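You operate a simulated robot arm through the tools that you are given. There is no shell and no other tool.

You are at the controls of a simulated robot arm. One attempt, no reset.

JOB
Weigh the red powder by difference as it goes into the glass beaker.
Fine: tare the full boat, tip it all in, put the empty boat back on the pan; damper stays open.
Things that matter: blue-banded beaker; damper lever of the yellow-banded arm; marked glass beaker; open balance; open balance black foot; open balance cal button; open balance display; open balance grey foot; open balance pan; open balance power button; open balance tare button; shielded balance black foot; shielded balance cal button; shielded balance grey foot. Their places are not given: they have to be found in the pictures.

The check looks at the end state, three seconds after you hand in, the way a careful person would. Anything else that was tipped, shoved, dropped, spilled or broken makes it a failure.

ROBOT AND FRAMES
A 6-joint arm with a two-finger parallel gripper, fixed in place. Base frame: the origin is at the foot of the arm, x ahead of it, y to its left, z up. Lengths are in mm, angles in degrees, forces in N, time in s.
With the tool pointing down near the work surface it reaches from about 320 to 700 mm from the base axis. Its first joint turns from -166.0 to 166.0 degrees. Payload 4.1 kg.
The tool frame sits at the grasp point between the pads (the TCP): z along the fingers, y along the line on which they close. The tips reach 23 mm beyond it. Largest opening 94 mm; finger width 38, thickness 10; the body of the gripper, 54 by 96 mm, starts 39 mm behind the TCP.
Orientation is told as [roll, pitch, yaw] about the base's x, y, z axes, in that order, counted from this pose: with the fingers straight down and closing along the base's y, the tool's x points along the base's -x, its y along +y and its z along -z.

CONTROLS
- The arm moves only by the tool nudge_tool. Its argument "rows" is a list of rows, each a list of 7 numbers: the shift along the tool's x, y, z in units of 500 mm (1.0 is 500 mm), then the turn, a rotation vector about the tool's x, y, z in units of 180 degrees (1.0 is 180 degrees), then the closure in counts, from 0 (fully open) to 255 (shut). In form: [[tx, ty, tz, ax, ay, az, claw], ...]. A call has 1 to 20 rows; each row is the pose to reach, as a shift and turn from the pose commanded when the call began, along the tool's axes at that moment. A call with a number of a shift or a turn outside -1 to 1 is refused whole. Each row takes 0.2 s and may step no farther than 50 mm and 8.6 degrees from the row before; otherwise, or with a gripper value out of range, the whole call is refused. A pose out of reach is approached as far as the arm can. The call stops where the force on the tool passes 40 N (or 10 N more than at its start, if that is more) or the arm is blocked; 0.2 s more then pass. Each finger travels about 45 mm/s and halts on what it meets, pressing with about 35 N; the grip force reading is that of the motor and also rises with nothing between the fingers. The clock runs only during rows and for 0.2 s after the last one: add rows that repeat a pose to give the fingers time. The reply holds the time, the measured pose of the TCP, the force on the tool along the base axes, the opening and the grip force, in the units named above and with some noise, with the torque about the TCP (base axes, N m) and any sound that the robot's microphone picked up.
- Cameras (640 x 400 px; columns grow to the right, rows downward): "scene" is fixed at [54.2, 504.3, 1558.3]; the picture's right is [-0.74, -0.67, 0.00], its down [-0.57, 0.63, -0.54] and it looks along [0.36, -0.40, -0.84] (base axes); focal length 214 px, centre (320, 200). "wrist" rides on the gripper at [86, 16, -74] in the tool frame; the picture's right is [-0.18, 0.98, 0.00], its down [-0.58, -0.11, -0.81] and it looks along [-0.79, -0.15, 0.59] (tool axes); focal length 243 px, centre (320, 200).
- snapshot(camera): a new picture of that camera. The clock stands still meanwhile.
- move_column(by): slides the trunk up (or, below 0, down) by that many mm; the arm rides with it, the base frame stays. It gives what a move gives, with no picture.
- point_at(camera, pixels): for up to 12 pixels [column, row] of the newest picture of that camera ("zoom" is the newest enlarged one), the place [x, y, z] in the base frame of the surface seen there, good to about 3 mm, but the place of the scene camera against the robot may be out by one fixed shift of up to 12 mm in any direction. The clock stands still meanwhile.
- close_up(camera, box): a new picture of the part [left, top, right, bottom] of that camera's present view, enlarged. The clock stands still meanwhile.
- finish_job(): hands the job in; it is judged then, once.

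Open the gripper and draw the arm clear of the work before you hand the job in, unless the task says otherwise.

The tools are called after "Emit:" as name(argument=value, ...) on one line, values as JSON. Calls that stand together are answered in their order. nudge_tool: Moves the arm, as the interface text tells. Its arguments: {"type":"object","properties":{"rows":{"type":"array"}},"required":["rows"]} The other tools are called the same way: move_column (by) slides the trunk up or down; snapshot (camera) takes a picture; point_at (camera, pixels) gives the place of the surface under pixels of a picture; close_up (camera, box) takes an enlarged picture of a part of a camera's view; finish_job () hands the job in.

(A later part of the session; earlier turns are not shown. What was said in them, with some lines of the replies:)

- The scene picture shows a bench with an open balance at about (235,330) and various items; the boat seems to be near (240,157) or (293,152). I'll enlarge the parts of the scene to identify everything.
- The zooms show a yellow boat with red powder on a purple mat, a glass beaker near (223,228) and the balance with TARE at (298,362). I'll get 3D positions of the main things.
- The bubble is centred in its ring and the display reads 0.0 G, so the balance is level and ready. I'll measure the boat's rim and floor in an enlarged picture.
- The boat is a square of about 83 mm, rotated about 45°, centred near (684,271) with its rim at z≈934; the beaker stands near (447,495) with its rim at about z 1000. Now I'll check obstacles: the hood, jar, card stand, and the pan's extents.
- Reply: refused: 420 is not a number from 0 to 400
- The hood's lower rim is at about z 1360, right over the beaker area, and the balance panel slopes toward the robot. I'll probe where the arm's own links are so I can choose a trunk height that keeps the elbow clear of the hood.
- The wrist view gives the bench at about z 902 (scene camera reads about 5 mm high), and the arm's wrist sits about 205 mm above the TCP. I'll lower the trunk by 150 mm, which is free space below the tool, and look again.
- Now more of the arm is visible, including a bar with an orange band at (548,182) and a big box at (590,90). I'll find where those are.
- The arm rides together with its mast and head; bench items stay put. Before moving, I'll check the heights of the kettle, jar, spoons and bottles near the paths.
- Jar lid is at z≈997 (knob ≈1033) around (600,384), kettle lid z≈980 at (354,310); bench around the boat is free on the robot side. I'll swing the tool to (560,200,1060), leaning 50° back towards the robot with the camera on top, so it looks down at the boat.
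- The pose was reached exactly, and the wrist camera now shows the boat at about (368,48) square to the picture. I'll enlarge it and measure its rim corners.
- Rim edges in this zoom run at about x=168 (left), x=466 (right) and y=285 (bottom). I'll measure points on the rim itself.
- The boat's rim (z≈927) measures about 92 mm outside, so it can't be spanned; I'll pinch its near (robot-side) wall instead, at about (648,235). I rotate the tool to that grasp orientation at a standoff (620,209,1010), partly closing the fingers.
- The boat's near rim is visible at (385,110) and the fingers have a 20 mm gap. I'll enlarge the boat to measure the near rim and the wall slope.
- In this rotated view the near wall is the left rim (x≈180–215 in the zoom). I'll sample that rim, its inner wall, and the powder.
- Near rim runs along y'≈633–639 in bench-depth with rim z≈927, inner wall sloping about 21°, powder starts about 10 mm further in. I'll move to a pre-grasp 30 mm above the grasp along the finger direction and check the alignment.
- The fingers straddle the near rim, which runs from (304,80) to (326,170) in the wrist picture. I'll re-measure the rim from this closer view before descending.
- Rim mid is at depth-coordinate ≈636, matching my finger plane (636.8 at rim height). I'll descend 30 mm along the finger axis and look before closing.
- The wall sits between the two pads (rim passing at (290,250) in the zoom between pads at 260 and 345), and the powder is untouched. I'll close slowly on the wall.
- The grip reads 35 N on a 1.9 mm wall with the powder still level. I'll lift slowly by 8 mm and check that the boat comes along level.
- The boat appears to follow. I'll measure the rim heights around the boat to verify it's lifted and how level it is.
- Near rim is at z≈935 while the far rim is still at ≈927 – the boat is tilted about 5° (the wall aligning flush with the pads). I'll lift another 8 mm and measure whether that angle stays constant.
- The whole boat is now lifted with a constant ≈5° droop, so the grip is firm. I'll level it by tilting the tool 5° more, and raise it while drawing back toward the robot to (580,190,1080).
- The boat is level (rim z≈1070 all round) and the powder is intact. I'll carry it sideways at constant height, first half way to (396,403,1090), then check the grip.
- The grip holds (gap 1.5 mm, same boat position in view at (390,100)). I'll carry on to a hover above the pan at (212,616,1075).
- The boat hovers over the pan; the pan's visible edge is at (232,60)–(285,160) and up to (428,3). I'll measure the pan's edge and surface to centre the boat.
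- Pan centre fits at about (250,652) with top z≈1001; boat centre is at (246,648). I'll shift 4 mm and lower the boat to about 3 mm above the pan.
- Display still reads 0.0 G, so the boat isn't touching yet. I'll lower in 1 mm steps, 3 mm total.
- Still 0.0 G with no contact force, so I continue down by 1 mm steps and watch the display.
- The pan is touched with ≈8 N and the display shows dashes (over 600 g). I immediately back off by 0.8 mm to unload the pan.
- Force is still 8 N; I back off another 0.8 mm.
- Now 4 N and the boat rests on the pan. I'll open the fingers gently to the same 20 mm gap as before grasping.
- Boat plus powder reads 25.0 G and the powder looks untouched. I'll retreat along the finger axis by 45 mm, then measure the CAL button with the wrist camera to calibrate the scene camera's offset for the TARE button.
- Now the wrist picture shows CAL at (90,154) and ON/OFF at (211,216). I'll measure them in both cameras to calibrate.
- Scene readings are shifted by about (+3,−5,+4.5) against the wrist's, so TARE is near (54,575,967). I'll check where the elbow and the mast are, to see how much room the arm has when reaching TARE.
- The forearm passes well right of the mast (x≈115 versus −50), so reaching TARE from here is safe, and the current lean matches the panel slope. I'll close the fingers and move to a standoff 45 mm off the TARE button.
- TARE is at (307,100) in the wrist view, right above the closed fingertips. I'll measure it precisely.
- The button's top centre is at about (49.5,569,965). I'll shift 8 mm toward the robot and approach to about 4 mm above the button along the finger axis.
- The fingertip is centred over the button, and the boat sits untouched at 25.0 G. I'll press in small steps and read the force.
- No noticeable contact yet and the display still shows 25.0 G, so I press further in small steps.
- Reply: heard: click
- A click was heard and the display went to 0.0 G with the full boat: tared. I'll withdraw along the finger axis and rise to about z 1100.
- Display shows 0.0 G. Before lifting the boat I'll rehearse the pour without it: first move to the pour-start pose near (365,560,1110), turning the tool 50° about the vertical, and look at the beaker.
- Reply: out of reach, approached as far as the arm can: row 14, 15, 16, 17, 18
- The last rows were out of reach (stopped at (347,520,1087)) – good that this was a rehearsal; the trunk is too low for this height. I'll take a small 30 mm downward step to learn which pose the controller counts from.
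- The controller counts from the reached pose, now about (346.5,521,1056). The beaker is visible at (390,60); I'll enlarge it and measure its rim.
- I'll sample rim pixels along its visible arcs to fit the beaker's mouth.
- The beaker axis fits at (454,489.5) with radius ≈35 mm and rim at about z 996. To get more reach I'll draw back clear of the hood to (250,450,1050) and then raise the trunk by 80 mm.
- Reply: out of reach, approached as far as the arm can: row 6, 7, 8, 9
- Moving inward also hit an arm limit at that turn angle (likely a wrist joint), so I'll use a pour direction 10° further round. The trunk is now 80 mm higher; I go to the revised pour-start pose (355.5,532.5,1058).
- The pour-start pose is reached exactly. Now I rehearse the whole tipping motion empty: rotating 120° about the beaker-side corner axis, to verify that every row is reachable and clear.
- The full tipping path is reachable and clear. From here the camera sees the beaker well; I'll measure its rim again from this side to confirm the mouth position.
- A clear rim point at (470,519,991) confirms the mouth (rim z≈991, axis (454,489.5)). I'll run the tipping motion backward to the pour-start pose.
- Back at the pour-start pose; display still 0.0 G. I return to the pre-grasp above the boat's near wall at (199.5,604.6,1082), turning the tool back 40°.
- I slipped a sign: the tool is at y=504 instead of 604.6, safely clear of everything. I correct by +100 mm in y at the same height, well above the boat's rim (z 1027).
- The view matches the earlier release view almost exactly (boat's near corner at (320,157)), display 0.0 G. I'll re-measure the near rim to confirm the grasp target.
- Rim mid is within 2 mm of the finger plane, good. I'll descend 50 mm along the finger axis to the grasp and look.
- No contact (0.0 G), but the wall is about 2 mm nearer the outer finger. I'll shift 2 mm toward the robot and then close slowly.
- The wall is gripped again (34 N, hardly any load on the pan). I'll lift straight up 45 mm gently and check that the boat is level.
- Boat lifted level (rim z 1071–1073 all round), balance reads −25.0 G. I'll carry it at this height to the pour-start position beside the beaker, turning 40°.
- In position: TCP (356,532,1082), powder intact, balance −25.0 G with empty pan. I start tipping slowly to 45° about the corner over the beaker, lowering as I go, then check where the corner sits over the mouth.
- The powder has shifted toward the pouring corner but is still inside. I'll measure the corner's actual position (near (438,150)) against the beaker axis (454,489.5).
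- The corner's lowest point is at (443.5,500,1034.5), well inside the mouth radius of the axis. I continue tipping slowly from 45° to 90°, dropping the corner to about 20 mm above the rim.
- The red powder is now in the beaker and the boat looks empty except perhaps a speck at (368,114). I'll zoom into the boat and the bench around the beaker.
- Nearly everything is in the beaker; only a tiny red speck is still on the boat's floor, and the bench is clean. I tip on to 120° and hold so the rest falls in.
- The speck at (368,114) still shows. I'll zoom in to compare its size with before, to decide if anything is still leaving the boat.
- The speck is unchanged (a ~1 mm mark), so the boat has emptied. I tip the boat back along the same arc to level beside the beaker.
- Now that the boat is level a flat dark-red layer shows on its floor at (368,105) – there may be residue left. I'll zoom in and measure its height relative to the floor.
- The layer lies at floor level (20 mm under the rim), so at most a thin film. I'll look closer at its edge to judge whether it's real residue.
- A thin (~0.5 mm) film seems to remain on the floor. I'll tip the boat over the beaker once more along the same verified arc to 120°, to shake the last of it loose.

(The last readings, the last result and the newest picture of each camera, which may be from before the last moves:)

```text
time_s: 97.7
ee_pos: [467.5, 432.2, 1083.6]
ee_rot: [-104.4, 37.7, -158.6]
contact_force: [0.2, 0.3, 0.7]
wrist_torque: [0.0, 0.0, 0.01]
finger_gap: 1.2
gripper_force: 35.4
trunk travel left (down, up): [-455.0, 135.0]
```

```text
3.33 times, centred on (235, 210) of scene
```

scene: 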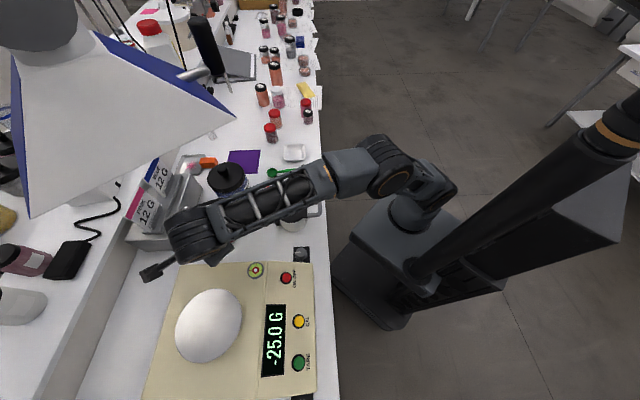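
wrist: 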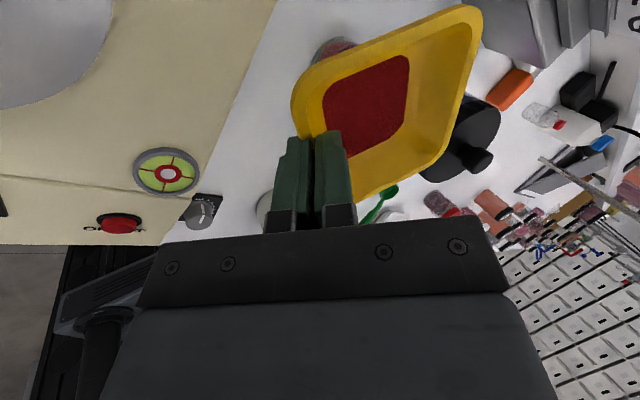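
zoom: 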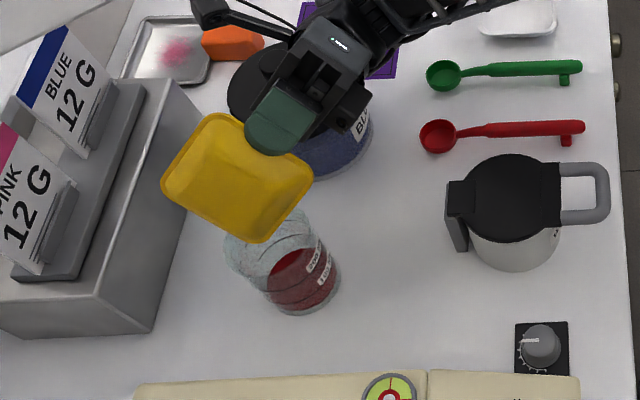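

Same picture: clean boat with a tiny mark. I'll give it a few gentle 8° rocking shakes over the beaker (the corner stays within the mouth) to dislodge anything clinging.

Emit:
nudge_tool(rows=[[0, 0, 0, 0.03143, 0.02848, 0.01328, 255], [0, 0, 0, 0, 0, 0, 255], [0, 0, 0, 0.03143, 0.02848, 0.01328, 255], [0, 0, 0, 0, 0, 0, 255], [0, 0, 0, 0.03143, 0.02848, 0.01328, 255], [0, 0, 0, 0, 0, 0, 255], [0, 0, 0, 0.03143, 0.02848, 0.01328, 255], [0, 0, 0, 0.03143, 0.02848, 0.01328, 255], [0, 0, 0, 0.03143, 0.02848, 0.01328, 255], [0, 0, 0, 0, 0, 0, 255], [0, 0, 0, 0, 0, 0, 255]])

Emit:
close_up(camera="scene", box=[150, 150, 320, 270])

```text
time_s: 100.1
ee_pos: [468.1, 432.9, 1084.3]
ee_rot: [-104.2, 37.8, -158.7]
contact_force: [0.2, 0.0, 0.4]
wrist_torque: [-0.03, 0.01, 0.01]
finger_gap: 1.3
gripper_force: 35.4
trunk travel left (down, up): [-455.0, 135.0]
```

```text
3.33 times, centred on (235, 210) of scene
```

zoom: 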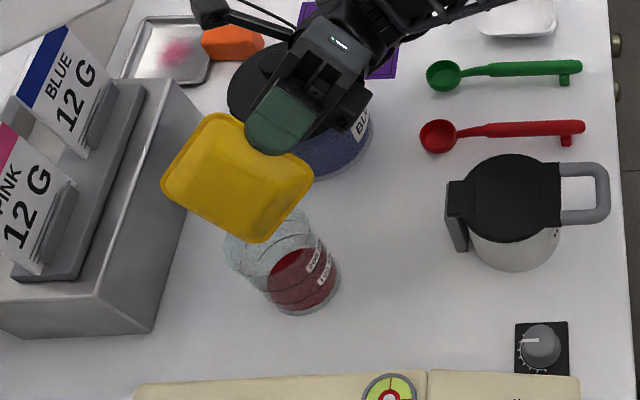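

The grip held and nothing spilled. I return along the arc to level and check the boat's floor again.

Emit:
nudge_tool(rows=[[0.00074, -0.00901, 0.01757, -0.02357, -0.02136, -0.00996, 255], [4e-05, -0.01671, 0.03576, -0.04714, -0.04272, -0.01992, 255], [-0.00213, -0.02301, 0.05439, -0.07071, -0.06408, -0.02988, 255], [-0.00573, -0.02782, 0.07322, -0.09428, -0.08544, -0.03984, 255], [-0.01073, -0.0311, 0.09206, -0.11785, -0.1068, -0.0498, 255], [-0.01705, -0.03281, 0.1107, -0.14142, -0.12816, -0.05976, 255], [-0.02465, -0.03295, 0.12896, -0.16499, -0.14952, -0.06972, 255], [-0.03344, -0.03148, 0.14662, -0.18856, -0.17088, -0.07968, 255], [-0.0433, -0.02845, 0.16346, -0.21213, -0.19224, -0.08964, 255], [-0.04644, -0.03354, 0.1818, -0.2357, -0.2136, -0.0996, 255], [-0.05043, -0.03715, 0.19897, -0.25927, -0.23496, -0.10956, 255], [-0.05517, -0.03932, 0.21484, -0.28284, -0.25632, -0.11952, 255], [-0.06099, -0.03954, 0.22909, -0.30641, -0.27768, -0.12948, 255], [-0.06763, -0.03807, 0.24163, -0.32998, -0.29904, -0.13944, 255], [-0.07457, -0.03546, 0.25247, -0.35355, -0.3204, -0.1494, 255], [-0.08167, -0.03185, 0.2615, -0.37712, -0.34176, -0.15936, 255], [-0.08877, -0.02735, 0.26866, -0.40069, -0.36312, -0.16932, 255], [-0.09573, -0.02212, 0.27391, -0.42426, -0.38448, -0.17928, 255], [-0.10238, -0.01631, 0.27718, -0.44783, -0.40584, -0.18924, 255], [-0.10858, -0.01008, 0.27847, -0.4714, -0.4272, -0.1992, 255]])

Emit:
snapshot(camera="wrist")

Emit:
close_up(camera="wrist", box=[290, 0, 490, 210])

```text
time_s: 104.3
ee_pos: [356.1, 533.4, 1080.8]
ee_rot: [25.1, 0.0, -87.0]
contact_force: [0.6, 0.5, -0.4]
wrist_torque: [0.03, 0.0, 0.02]
finger_gap: 1.4
gripper_force: 34.7
trunk travel left (down, up): [-455.0, 135.0]
```

```text
taken
```

wrist: 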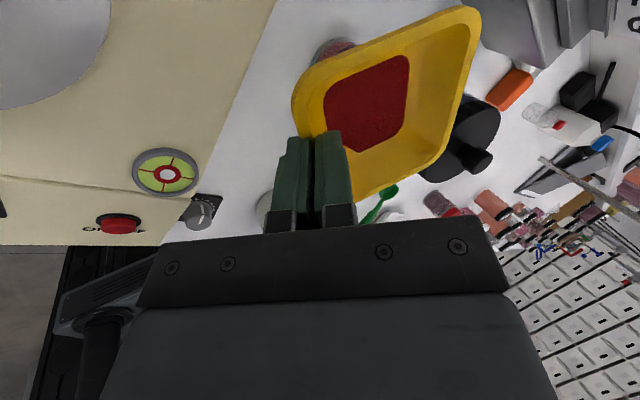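

```text
1.90 times, centred on (390, 105) of wrist
```

zoom: 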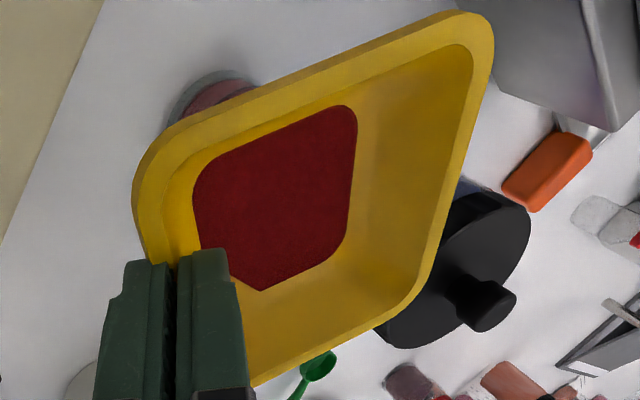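

The film is unchanged, so it is clinging residue that weighing by difference accounts for. I'll carry the empty boat back above the pan, turning 40° back.

Emit:
nudge_tool(rows=[[0.00553, -0.00748, -0.00349, 0, 0.00282, -0.00604, 255], [0.0166, -0.02243, -0.01046, 0, 0.00845, -0.01813, 255], [0.03135, -0.04236, -0.01975, 0, 0.01596, -0.03424, 255], [0.0461, -0.0623, -0.02905, 0, 0.02348, -0.05035, 255], [0.06085, -0.08224, -0.03835, 0, 0.03099, -0.06646, 255], [0.0756, -0.10217, -0.04764, 0, 0.0385, -0.08257, 255], [0.09036, -0.12211, -0.05694, 0, 0.04601, -0.09869, 255], [0.10511, -0.14204, -0.06623, 0, 0.05352, -0.1148, 255], [0.11986, -0.16198, -0.07553, 0, 0.06104, -0.13091, 255], [0.13461, -0.18192, -0.08483, 0, 0.06855, -0.14702, 255], [0.14936, -0.20185, -0.09412, 0, 0.07606, -0.16313, 255], [0.16412, -0.22179, -0.10342, 0, 0.08357, -0.17925, 255], [0.17518, -0.23674, -0.11039, 0, 0.08921, -0.19133, 255], [0.1844, -0.2492, -0.1162, 0, 0.0939, -0.2014, 255], [0.1844, -0.2492, -0.1162, 0, 0.0939, -0.2014, 255]])

Emit:
snapshot(camera="wrist")

Emit:
snapshot(camera="scene")

```text
time_s: 107.5
ee_pos: [214.3, 618.0, 1082.2]
ee_rot: [25.0, 0.1, -47.1]
contact_force: [0.2, 0.7, -0.7]
wrist_torque: [0.0, 0.0, 0.03]
finger_gap: 1.4
gripper_force: 34.6
trunk travel left (down, up): [-455.0, 135.0]
```

```text
taken
```

wrist: 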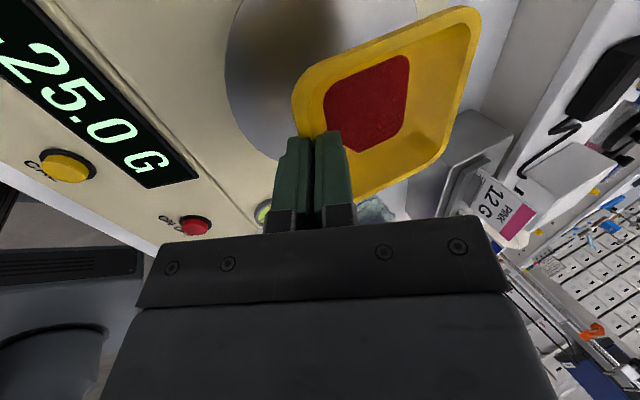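

```text
taken
```

scene: 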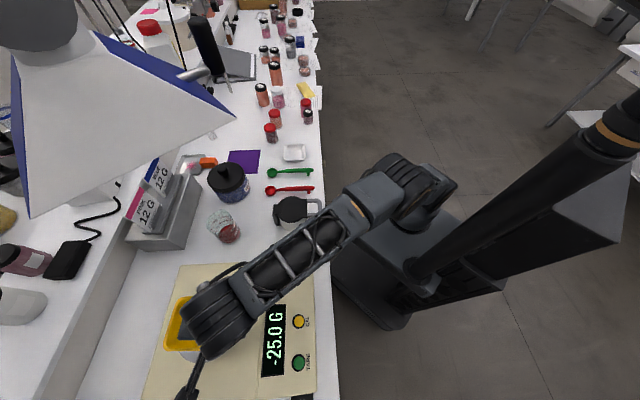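

The empty boat is over the pan, everything else undisturbed, beaker holds the powder. I'll lower 43 mm to just above the pan.

Emit:
nudge_tool(rows=[[0, -0.0042, 0.0091, 0, 0, 0, 255], [0, -0.0085, 0.0181, 0, 0, 0, 255], [0, -0.0127, 0.0272, 0, 0, 0, 255], [0, -0.0169, 0.0363, 0, 0, 0, 255], [0, -0.0211, 0.0453, 0, 0, 0, 255], [0, -0.0254, 0.0544, 0, 0, 0, 255], [0, -0.0296, 0.0634, 0, 0, 0, 255], [0, -0.033, 0.0707, 0, 0, 0, 255], [0, -0.0351, 0.0752, 0, 0, 0, 255], [0, -0.0363, 0.0779, 0, 0, 0, 255], [0, -0.0363, 0.0779, 0, 0, 0, 255]])

Emit:
close_up(camera="scene", box=[140, 250, 320, 400])

Emit:
snapshot(camera="wrist")

Emit:
point_at(camera="wrist", pixels=[[298, 95], [300, 80], [320, 72], [360, 52], [400, 36], [440, 18], [473, 15], [464, 65], [448, 120], [430, 152], [390, 180], [365, 193]])

```text
time_s: 109.9
ee_pos: [213.8, 618.3, 1039.5]
ee_rot: [25.1, 0.0, -47.0]
contact_force: [0.2, 0.6, 0.5]
wrist_torque: [0.04, 0.05, -0.04]
finger_gap: 1.2
gripper_force: 35.0
trunk travel left (down, up): [-455.0, 135.0]
```

```text
2.67 times, centred on (230, 325) of scene
```

zoom: 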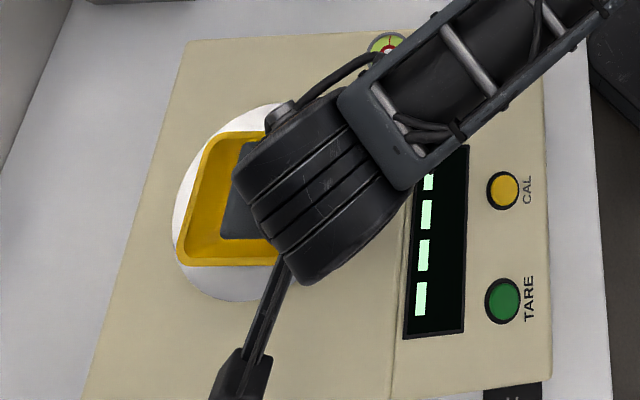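

```text
taken
```

wrist: 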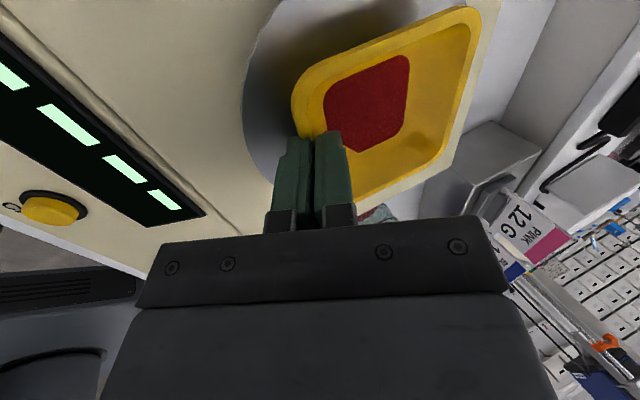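

```text
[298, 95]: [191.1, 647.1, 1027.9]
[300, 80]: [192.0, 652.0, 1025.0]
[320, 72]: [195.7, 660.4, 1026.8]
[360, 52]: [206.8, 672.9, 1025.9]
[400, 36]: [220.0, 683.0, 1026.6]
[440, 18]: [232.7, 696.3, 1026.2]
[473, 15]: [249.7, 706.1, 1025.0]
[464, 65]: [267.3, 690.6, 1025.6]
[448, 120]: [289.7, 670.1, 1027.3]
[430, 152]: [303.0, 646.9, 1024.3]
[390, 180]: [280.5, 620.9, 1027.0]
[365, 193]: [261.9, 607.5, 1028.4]
```

The display shows dashes with only ≈0.5 N, so the boat is just resting on the pan (rim z≈1026 as before). I'll open the fingers slowly.

Emit:
nudge_tool(rows=[[0, 0, 0, 0, 0, 0, 251], [0, 0, 0, 0, 0, 0, 247], [0, 0, 0, 0, 0, 0, 243], [0, 0, 0, 0, 0, 0, 237], [0, 0, 0, 0, 0, 0, 229], [0, 0, 0, 0, 0, 0, 221], [0, 0, 0, 0, 0, 0, 211], [0, 0, 0, 0, 0, 0, 203], [0, 0, 0, 0, 0, 0, 203]])

Emit:
close_up(camera="scene", box=[140, 250, 320, 400])

Emit:
snapshot(camera="wrist")

```text
time_s: 111.9
ee_pos: [213.7, 618.3, 1038.0]
ee_rot: [25.1, -0.1, -46.9]
contact_force: [0.2, 0.5, -0.1]
wrist_torque: [-0.02, 0.02, 0.01]
finger_gap: 19.2
gripper_force: 0.1
trunk travel left (down, up): [-455.0, 135.0]
```

```text
2.67 times, centred on (230, 325) of scene
```

zoom: 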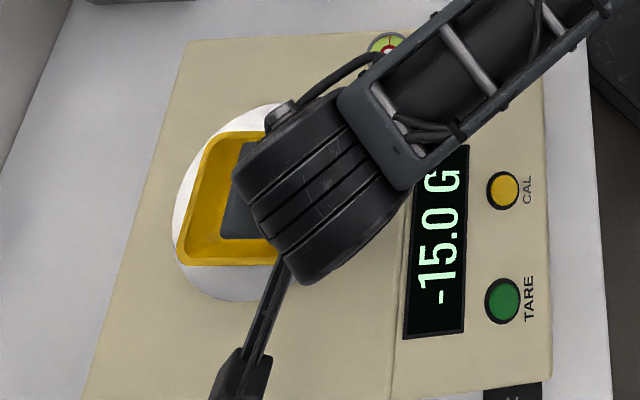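

```text
taken
```

wrist: 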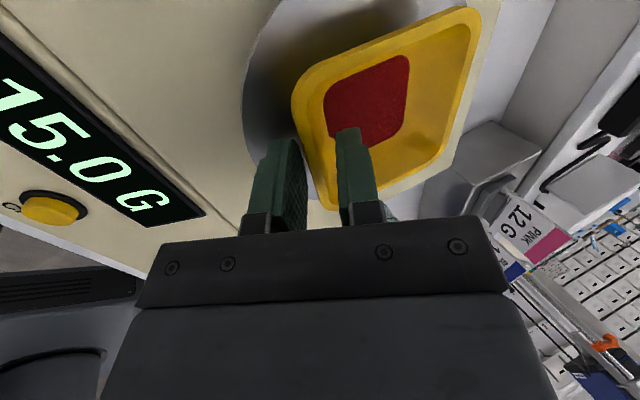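

The balance reads −15.0 G: a round 15 g delivered, boat back on the pan. I'll withdraw along the finger axis, clear of the boat.

Emit:
nudge_tool(rows=[[0, 0, -0.012, 0, 0, 0, 203], [0, 0, -0.026, 0, 0, 0, 203], [0, 0, -0.042, 0, 0, 0, 203], [0, 0, -0.06, 0, 0, 0, 203], [0, 0, -0.08, 0, 0, 0, 203], [0, 0, -0.1, 0, 0, 0, 203], [0, 0, -0.13, 0, 0, 0, 203], [0, 0, -0.16, 0, 0, 0, 203]])

Emit:
snapshot(camera="wrist")

Emit:
close_up(camera="scene", box=[140, 250, 320, 400])

```text
time_s: 113.7
ee_pos: [189.0, 595.2, 1112.1]
ee_rot: [25.1, -0.1, -47.0]
contact_force: [-0.4, -0.5, -0.4]
wrist_torque: [0.04, -0.01, -0.02]
finger_gap: 19.2
gripper_force: 0.0
trunk travel left (down, up): [-455.0, 135.0]
```

```text
taken
```

wrist: 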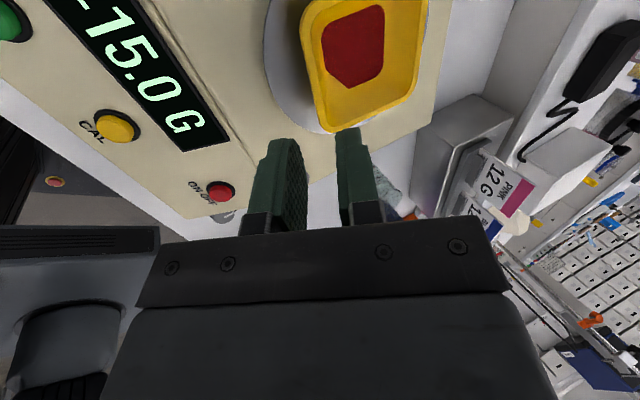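

```text
2.67 times, centred on (230, 325) of scene
```

zoom: 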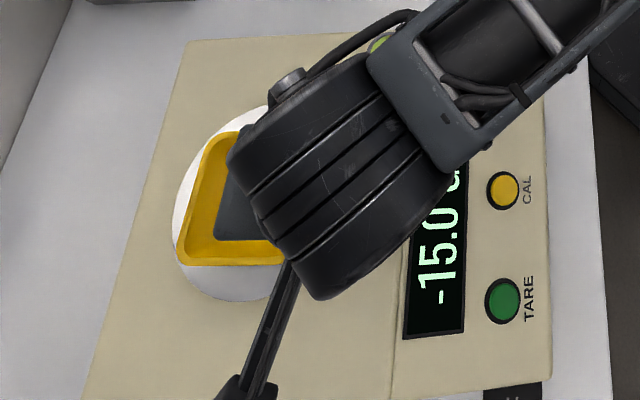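

Reading is steady at −15.0 G. I'll double-check the layer left in the boat by measuring its height against the bare floor and zooming in.

Emit:
close_up(camera="wrist", box=[290, 0, 440, 140])

Emit:
point_at(camera="zoom", pixels=[[250, 100], [280, 150], [220, 180], [320, 80], [300, 190], [235, 130], [400, 120], [380, 180], [340, 230], [195, 150], [360, 100], [300, 220]])

```text
2.86 times, centred on (365, 70) of wrist
```

zoom: 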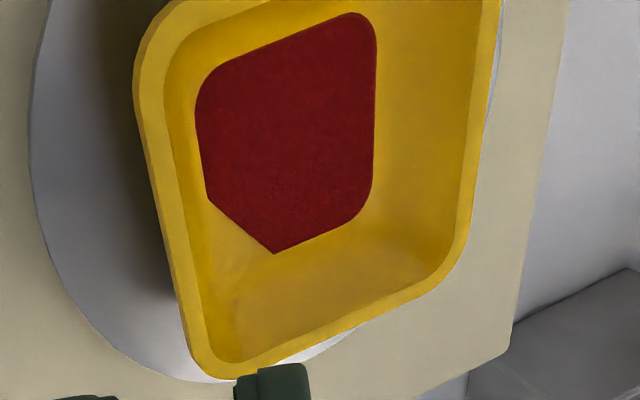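

```text
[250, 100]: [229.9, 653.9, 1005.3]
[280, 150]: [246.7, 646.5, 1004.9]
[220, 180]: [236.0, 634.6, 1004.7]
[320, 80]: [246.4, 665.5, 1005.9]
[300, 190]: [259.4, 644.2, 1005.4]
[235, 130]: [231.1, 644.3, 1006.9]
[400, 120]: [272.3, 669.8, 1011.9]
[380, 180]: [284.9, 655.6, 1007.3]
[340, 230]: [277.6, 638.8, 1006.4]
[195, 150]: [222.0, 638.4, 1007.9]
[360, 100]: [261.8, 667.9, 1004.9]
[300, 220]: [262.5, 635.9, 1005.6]
```

The layer is flush with the boat's floor (z≈1005.4 vs ≈1006; the full pile stood at 1017), so just a stain. I'll draw the arm clear toward the robot to (110,430,1125) and open the gripper fully.

Emit:
nudge_tool(rows=[[-0.0111, -0.0248, -0.014, 0, 0, 0, 203], [-0.0223, -0.0496, -0.0279, 0, 0, 0, 203], [-0.0334, -0.0745, -0.0419, 0, 0, 0, 203], [-0.0445, -0.0993, -0.0559, 0, 0, 0, 190], [-0.0557, -0.1241, -0.0698, 0, 0, 0, 170], [-0.0668, -0.1489, -0.0838, 0, 0, 0, 140], [-0.0779, -0.1737, -0.0978, 0, 0, 0, 110], [-0.0891, -0.1985, -0.1117, 0, 0, 0, 80], [-0.1002, -0.2234, -0.1257, 0, 0, 0, 50], [-0.1113, -0.2482, -0.1397, 0, 0, 0, 20], [-0.1225, -0.273, -0.1536, 0, 0, 0, 0], [-0.1336, -0.2978, -0.1676, 0, 0, 0, 0], [-0.1336, -0.2978, -0.1676, 0, 0, 0, 0]])

Emit:
snapshot(camera="scene")

Emit:
close_up(camera="scene", box=[140, 190, 330, 400])

Emit:
snapshot(camera="wrist")

```text
time_s: 116.5
ee_pos: [110.0, 428.8, 1124.8]
ee_rot: [25.0, 0.0, -47.0]
contact_force: [0.4, -0.8, 0.7]
wrist_torque: [0.01, 0.01, 0.0]
finger_gap: 93.9
gripper_force: 0.0
trunk travel left (down, up): [-455.0, 135.0]
```

```text
taken
```

scene: 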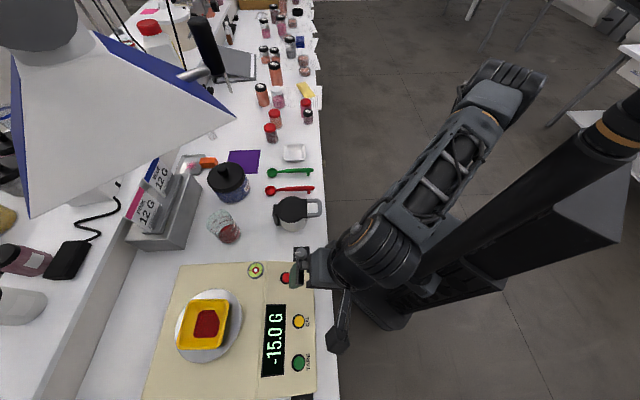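

```text
1.90 times, centred on (235, 295) of scene
```

zoom: 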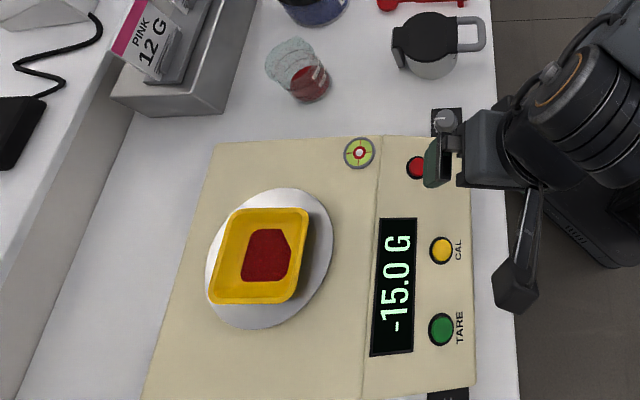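

```text
taken
```

wrist: 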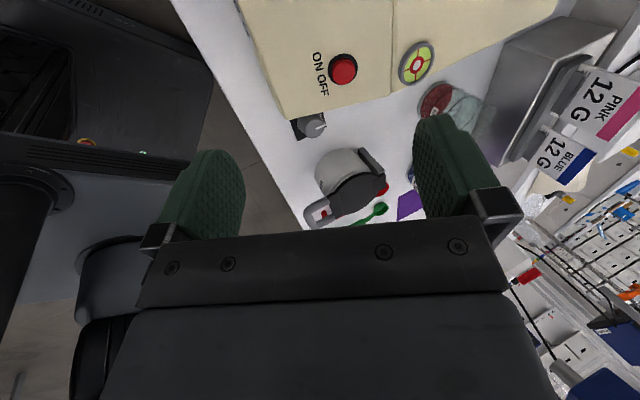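

All good: display −15.0 G with the emptied boat on the pan, powder in the beaker, bench clean, spoons, kettle and jars untouched. I'll back the arm off a bit further from the bench before handing in.

Emit:
nudge_tool(rows=[[0, -0.0218, -0.0101, 0, 0, 0, 0], [0, -0.0435, -0.0203, 0, 0, 0, 0], [0, -0.0653, -0.0304, 0, 0, 0, 0], [0, -0.087, -0.0406, 0, 0, 0, 0], [0, -0.1088, -0.0507, 0, 0, 0, 0], [0, -0.1088, -0.0507, 0, 0, 0, 0], [0, -0.1088, -0.0507, 0, 0, 0, 0], [0, -0.1088, -0.0507, 0, 0, 0, 0]])

Emit:
snapshot(camera="scene")

Emit:
close_up(camera="scene", box=[150, 140, 330, 260])

```text
time_s: 118.3
ee_pos: [66.6, 388.6, 1125.0]
ee_rot: [24.9, 0.0, -47.0]
contact_force: [-0.1, 0.2, -0.1]
wrist_torque: [-0.01, -0.02, -0.02]
finger_gap: 94.1
gripper_force: 0.0
trunk travel left (down, up): [-455.0, 135.0]
```

```text
taken
```

scene: 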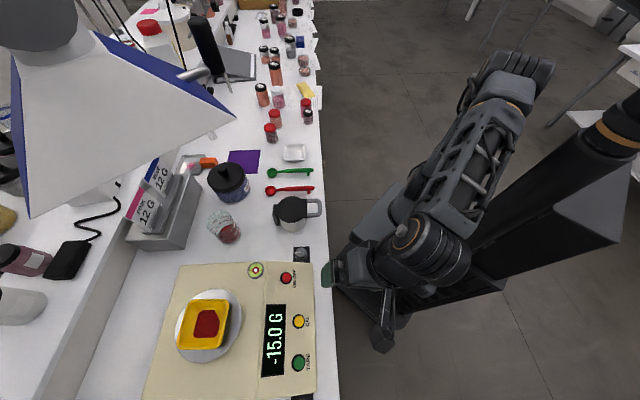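

```text
3.33 times, centred on (240, 200) of scene
```

zoom: 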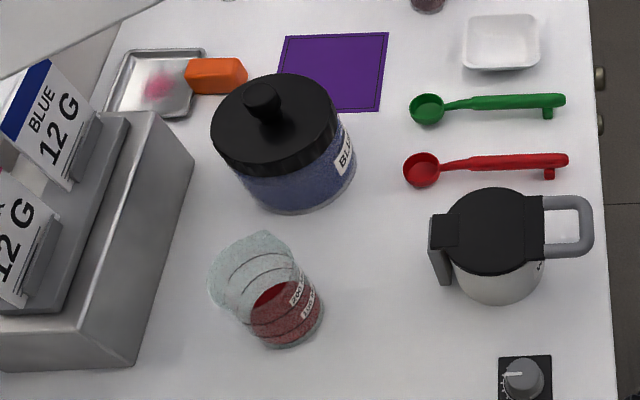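

The arm is clear with the gripper open, the display holds −15.0 G, the boat is on the pan, the powder is in the marked beaker and nothing else moved; the damper was left alone. I hand in.

Emit:
finish_job()

```text
The job is handed in.
```

The red powder is in the marked glass beaker. The balance, tared with the full boat, shows **−15.0 G** with the emptied boat back on the pan. I've handed the job in.

- **Weighing:** the full boat read 25.0 G, and pressing TARE brought the display to 0.0 G. I didn't press CAL or the power button.
- **Tipping:** I tipped the boat over the beaker to 120°, then tipped it a second time and shook it gently. I saw no powder on the bench.
- **Boat:** a red patch is still visible on its floor. It measures level with the floor, and the second tip and shake didn't change it, so I treated it as a stain. I couldn't weigh it separately.
- **Balance overload:** I pressed the pan at about 8 N while first setting the boat down, so the display briefly showed dashes. This was before taring, and the display read normally afterwards.
- **Left alone:** I didn't touch the damper. The beaker, jars, spoons and kettle were not moved. The gripper is open and the arm is clear of the bench.
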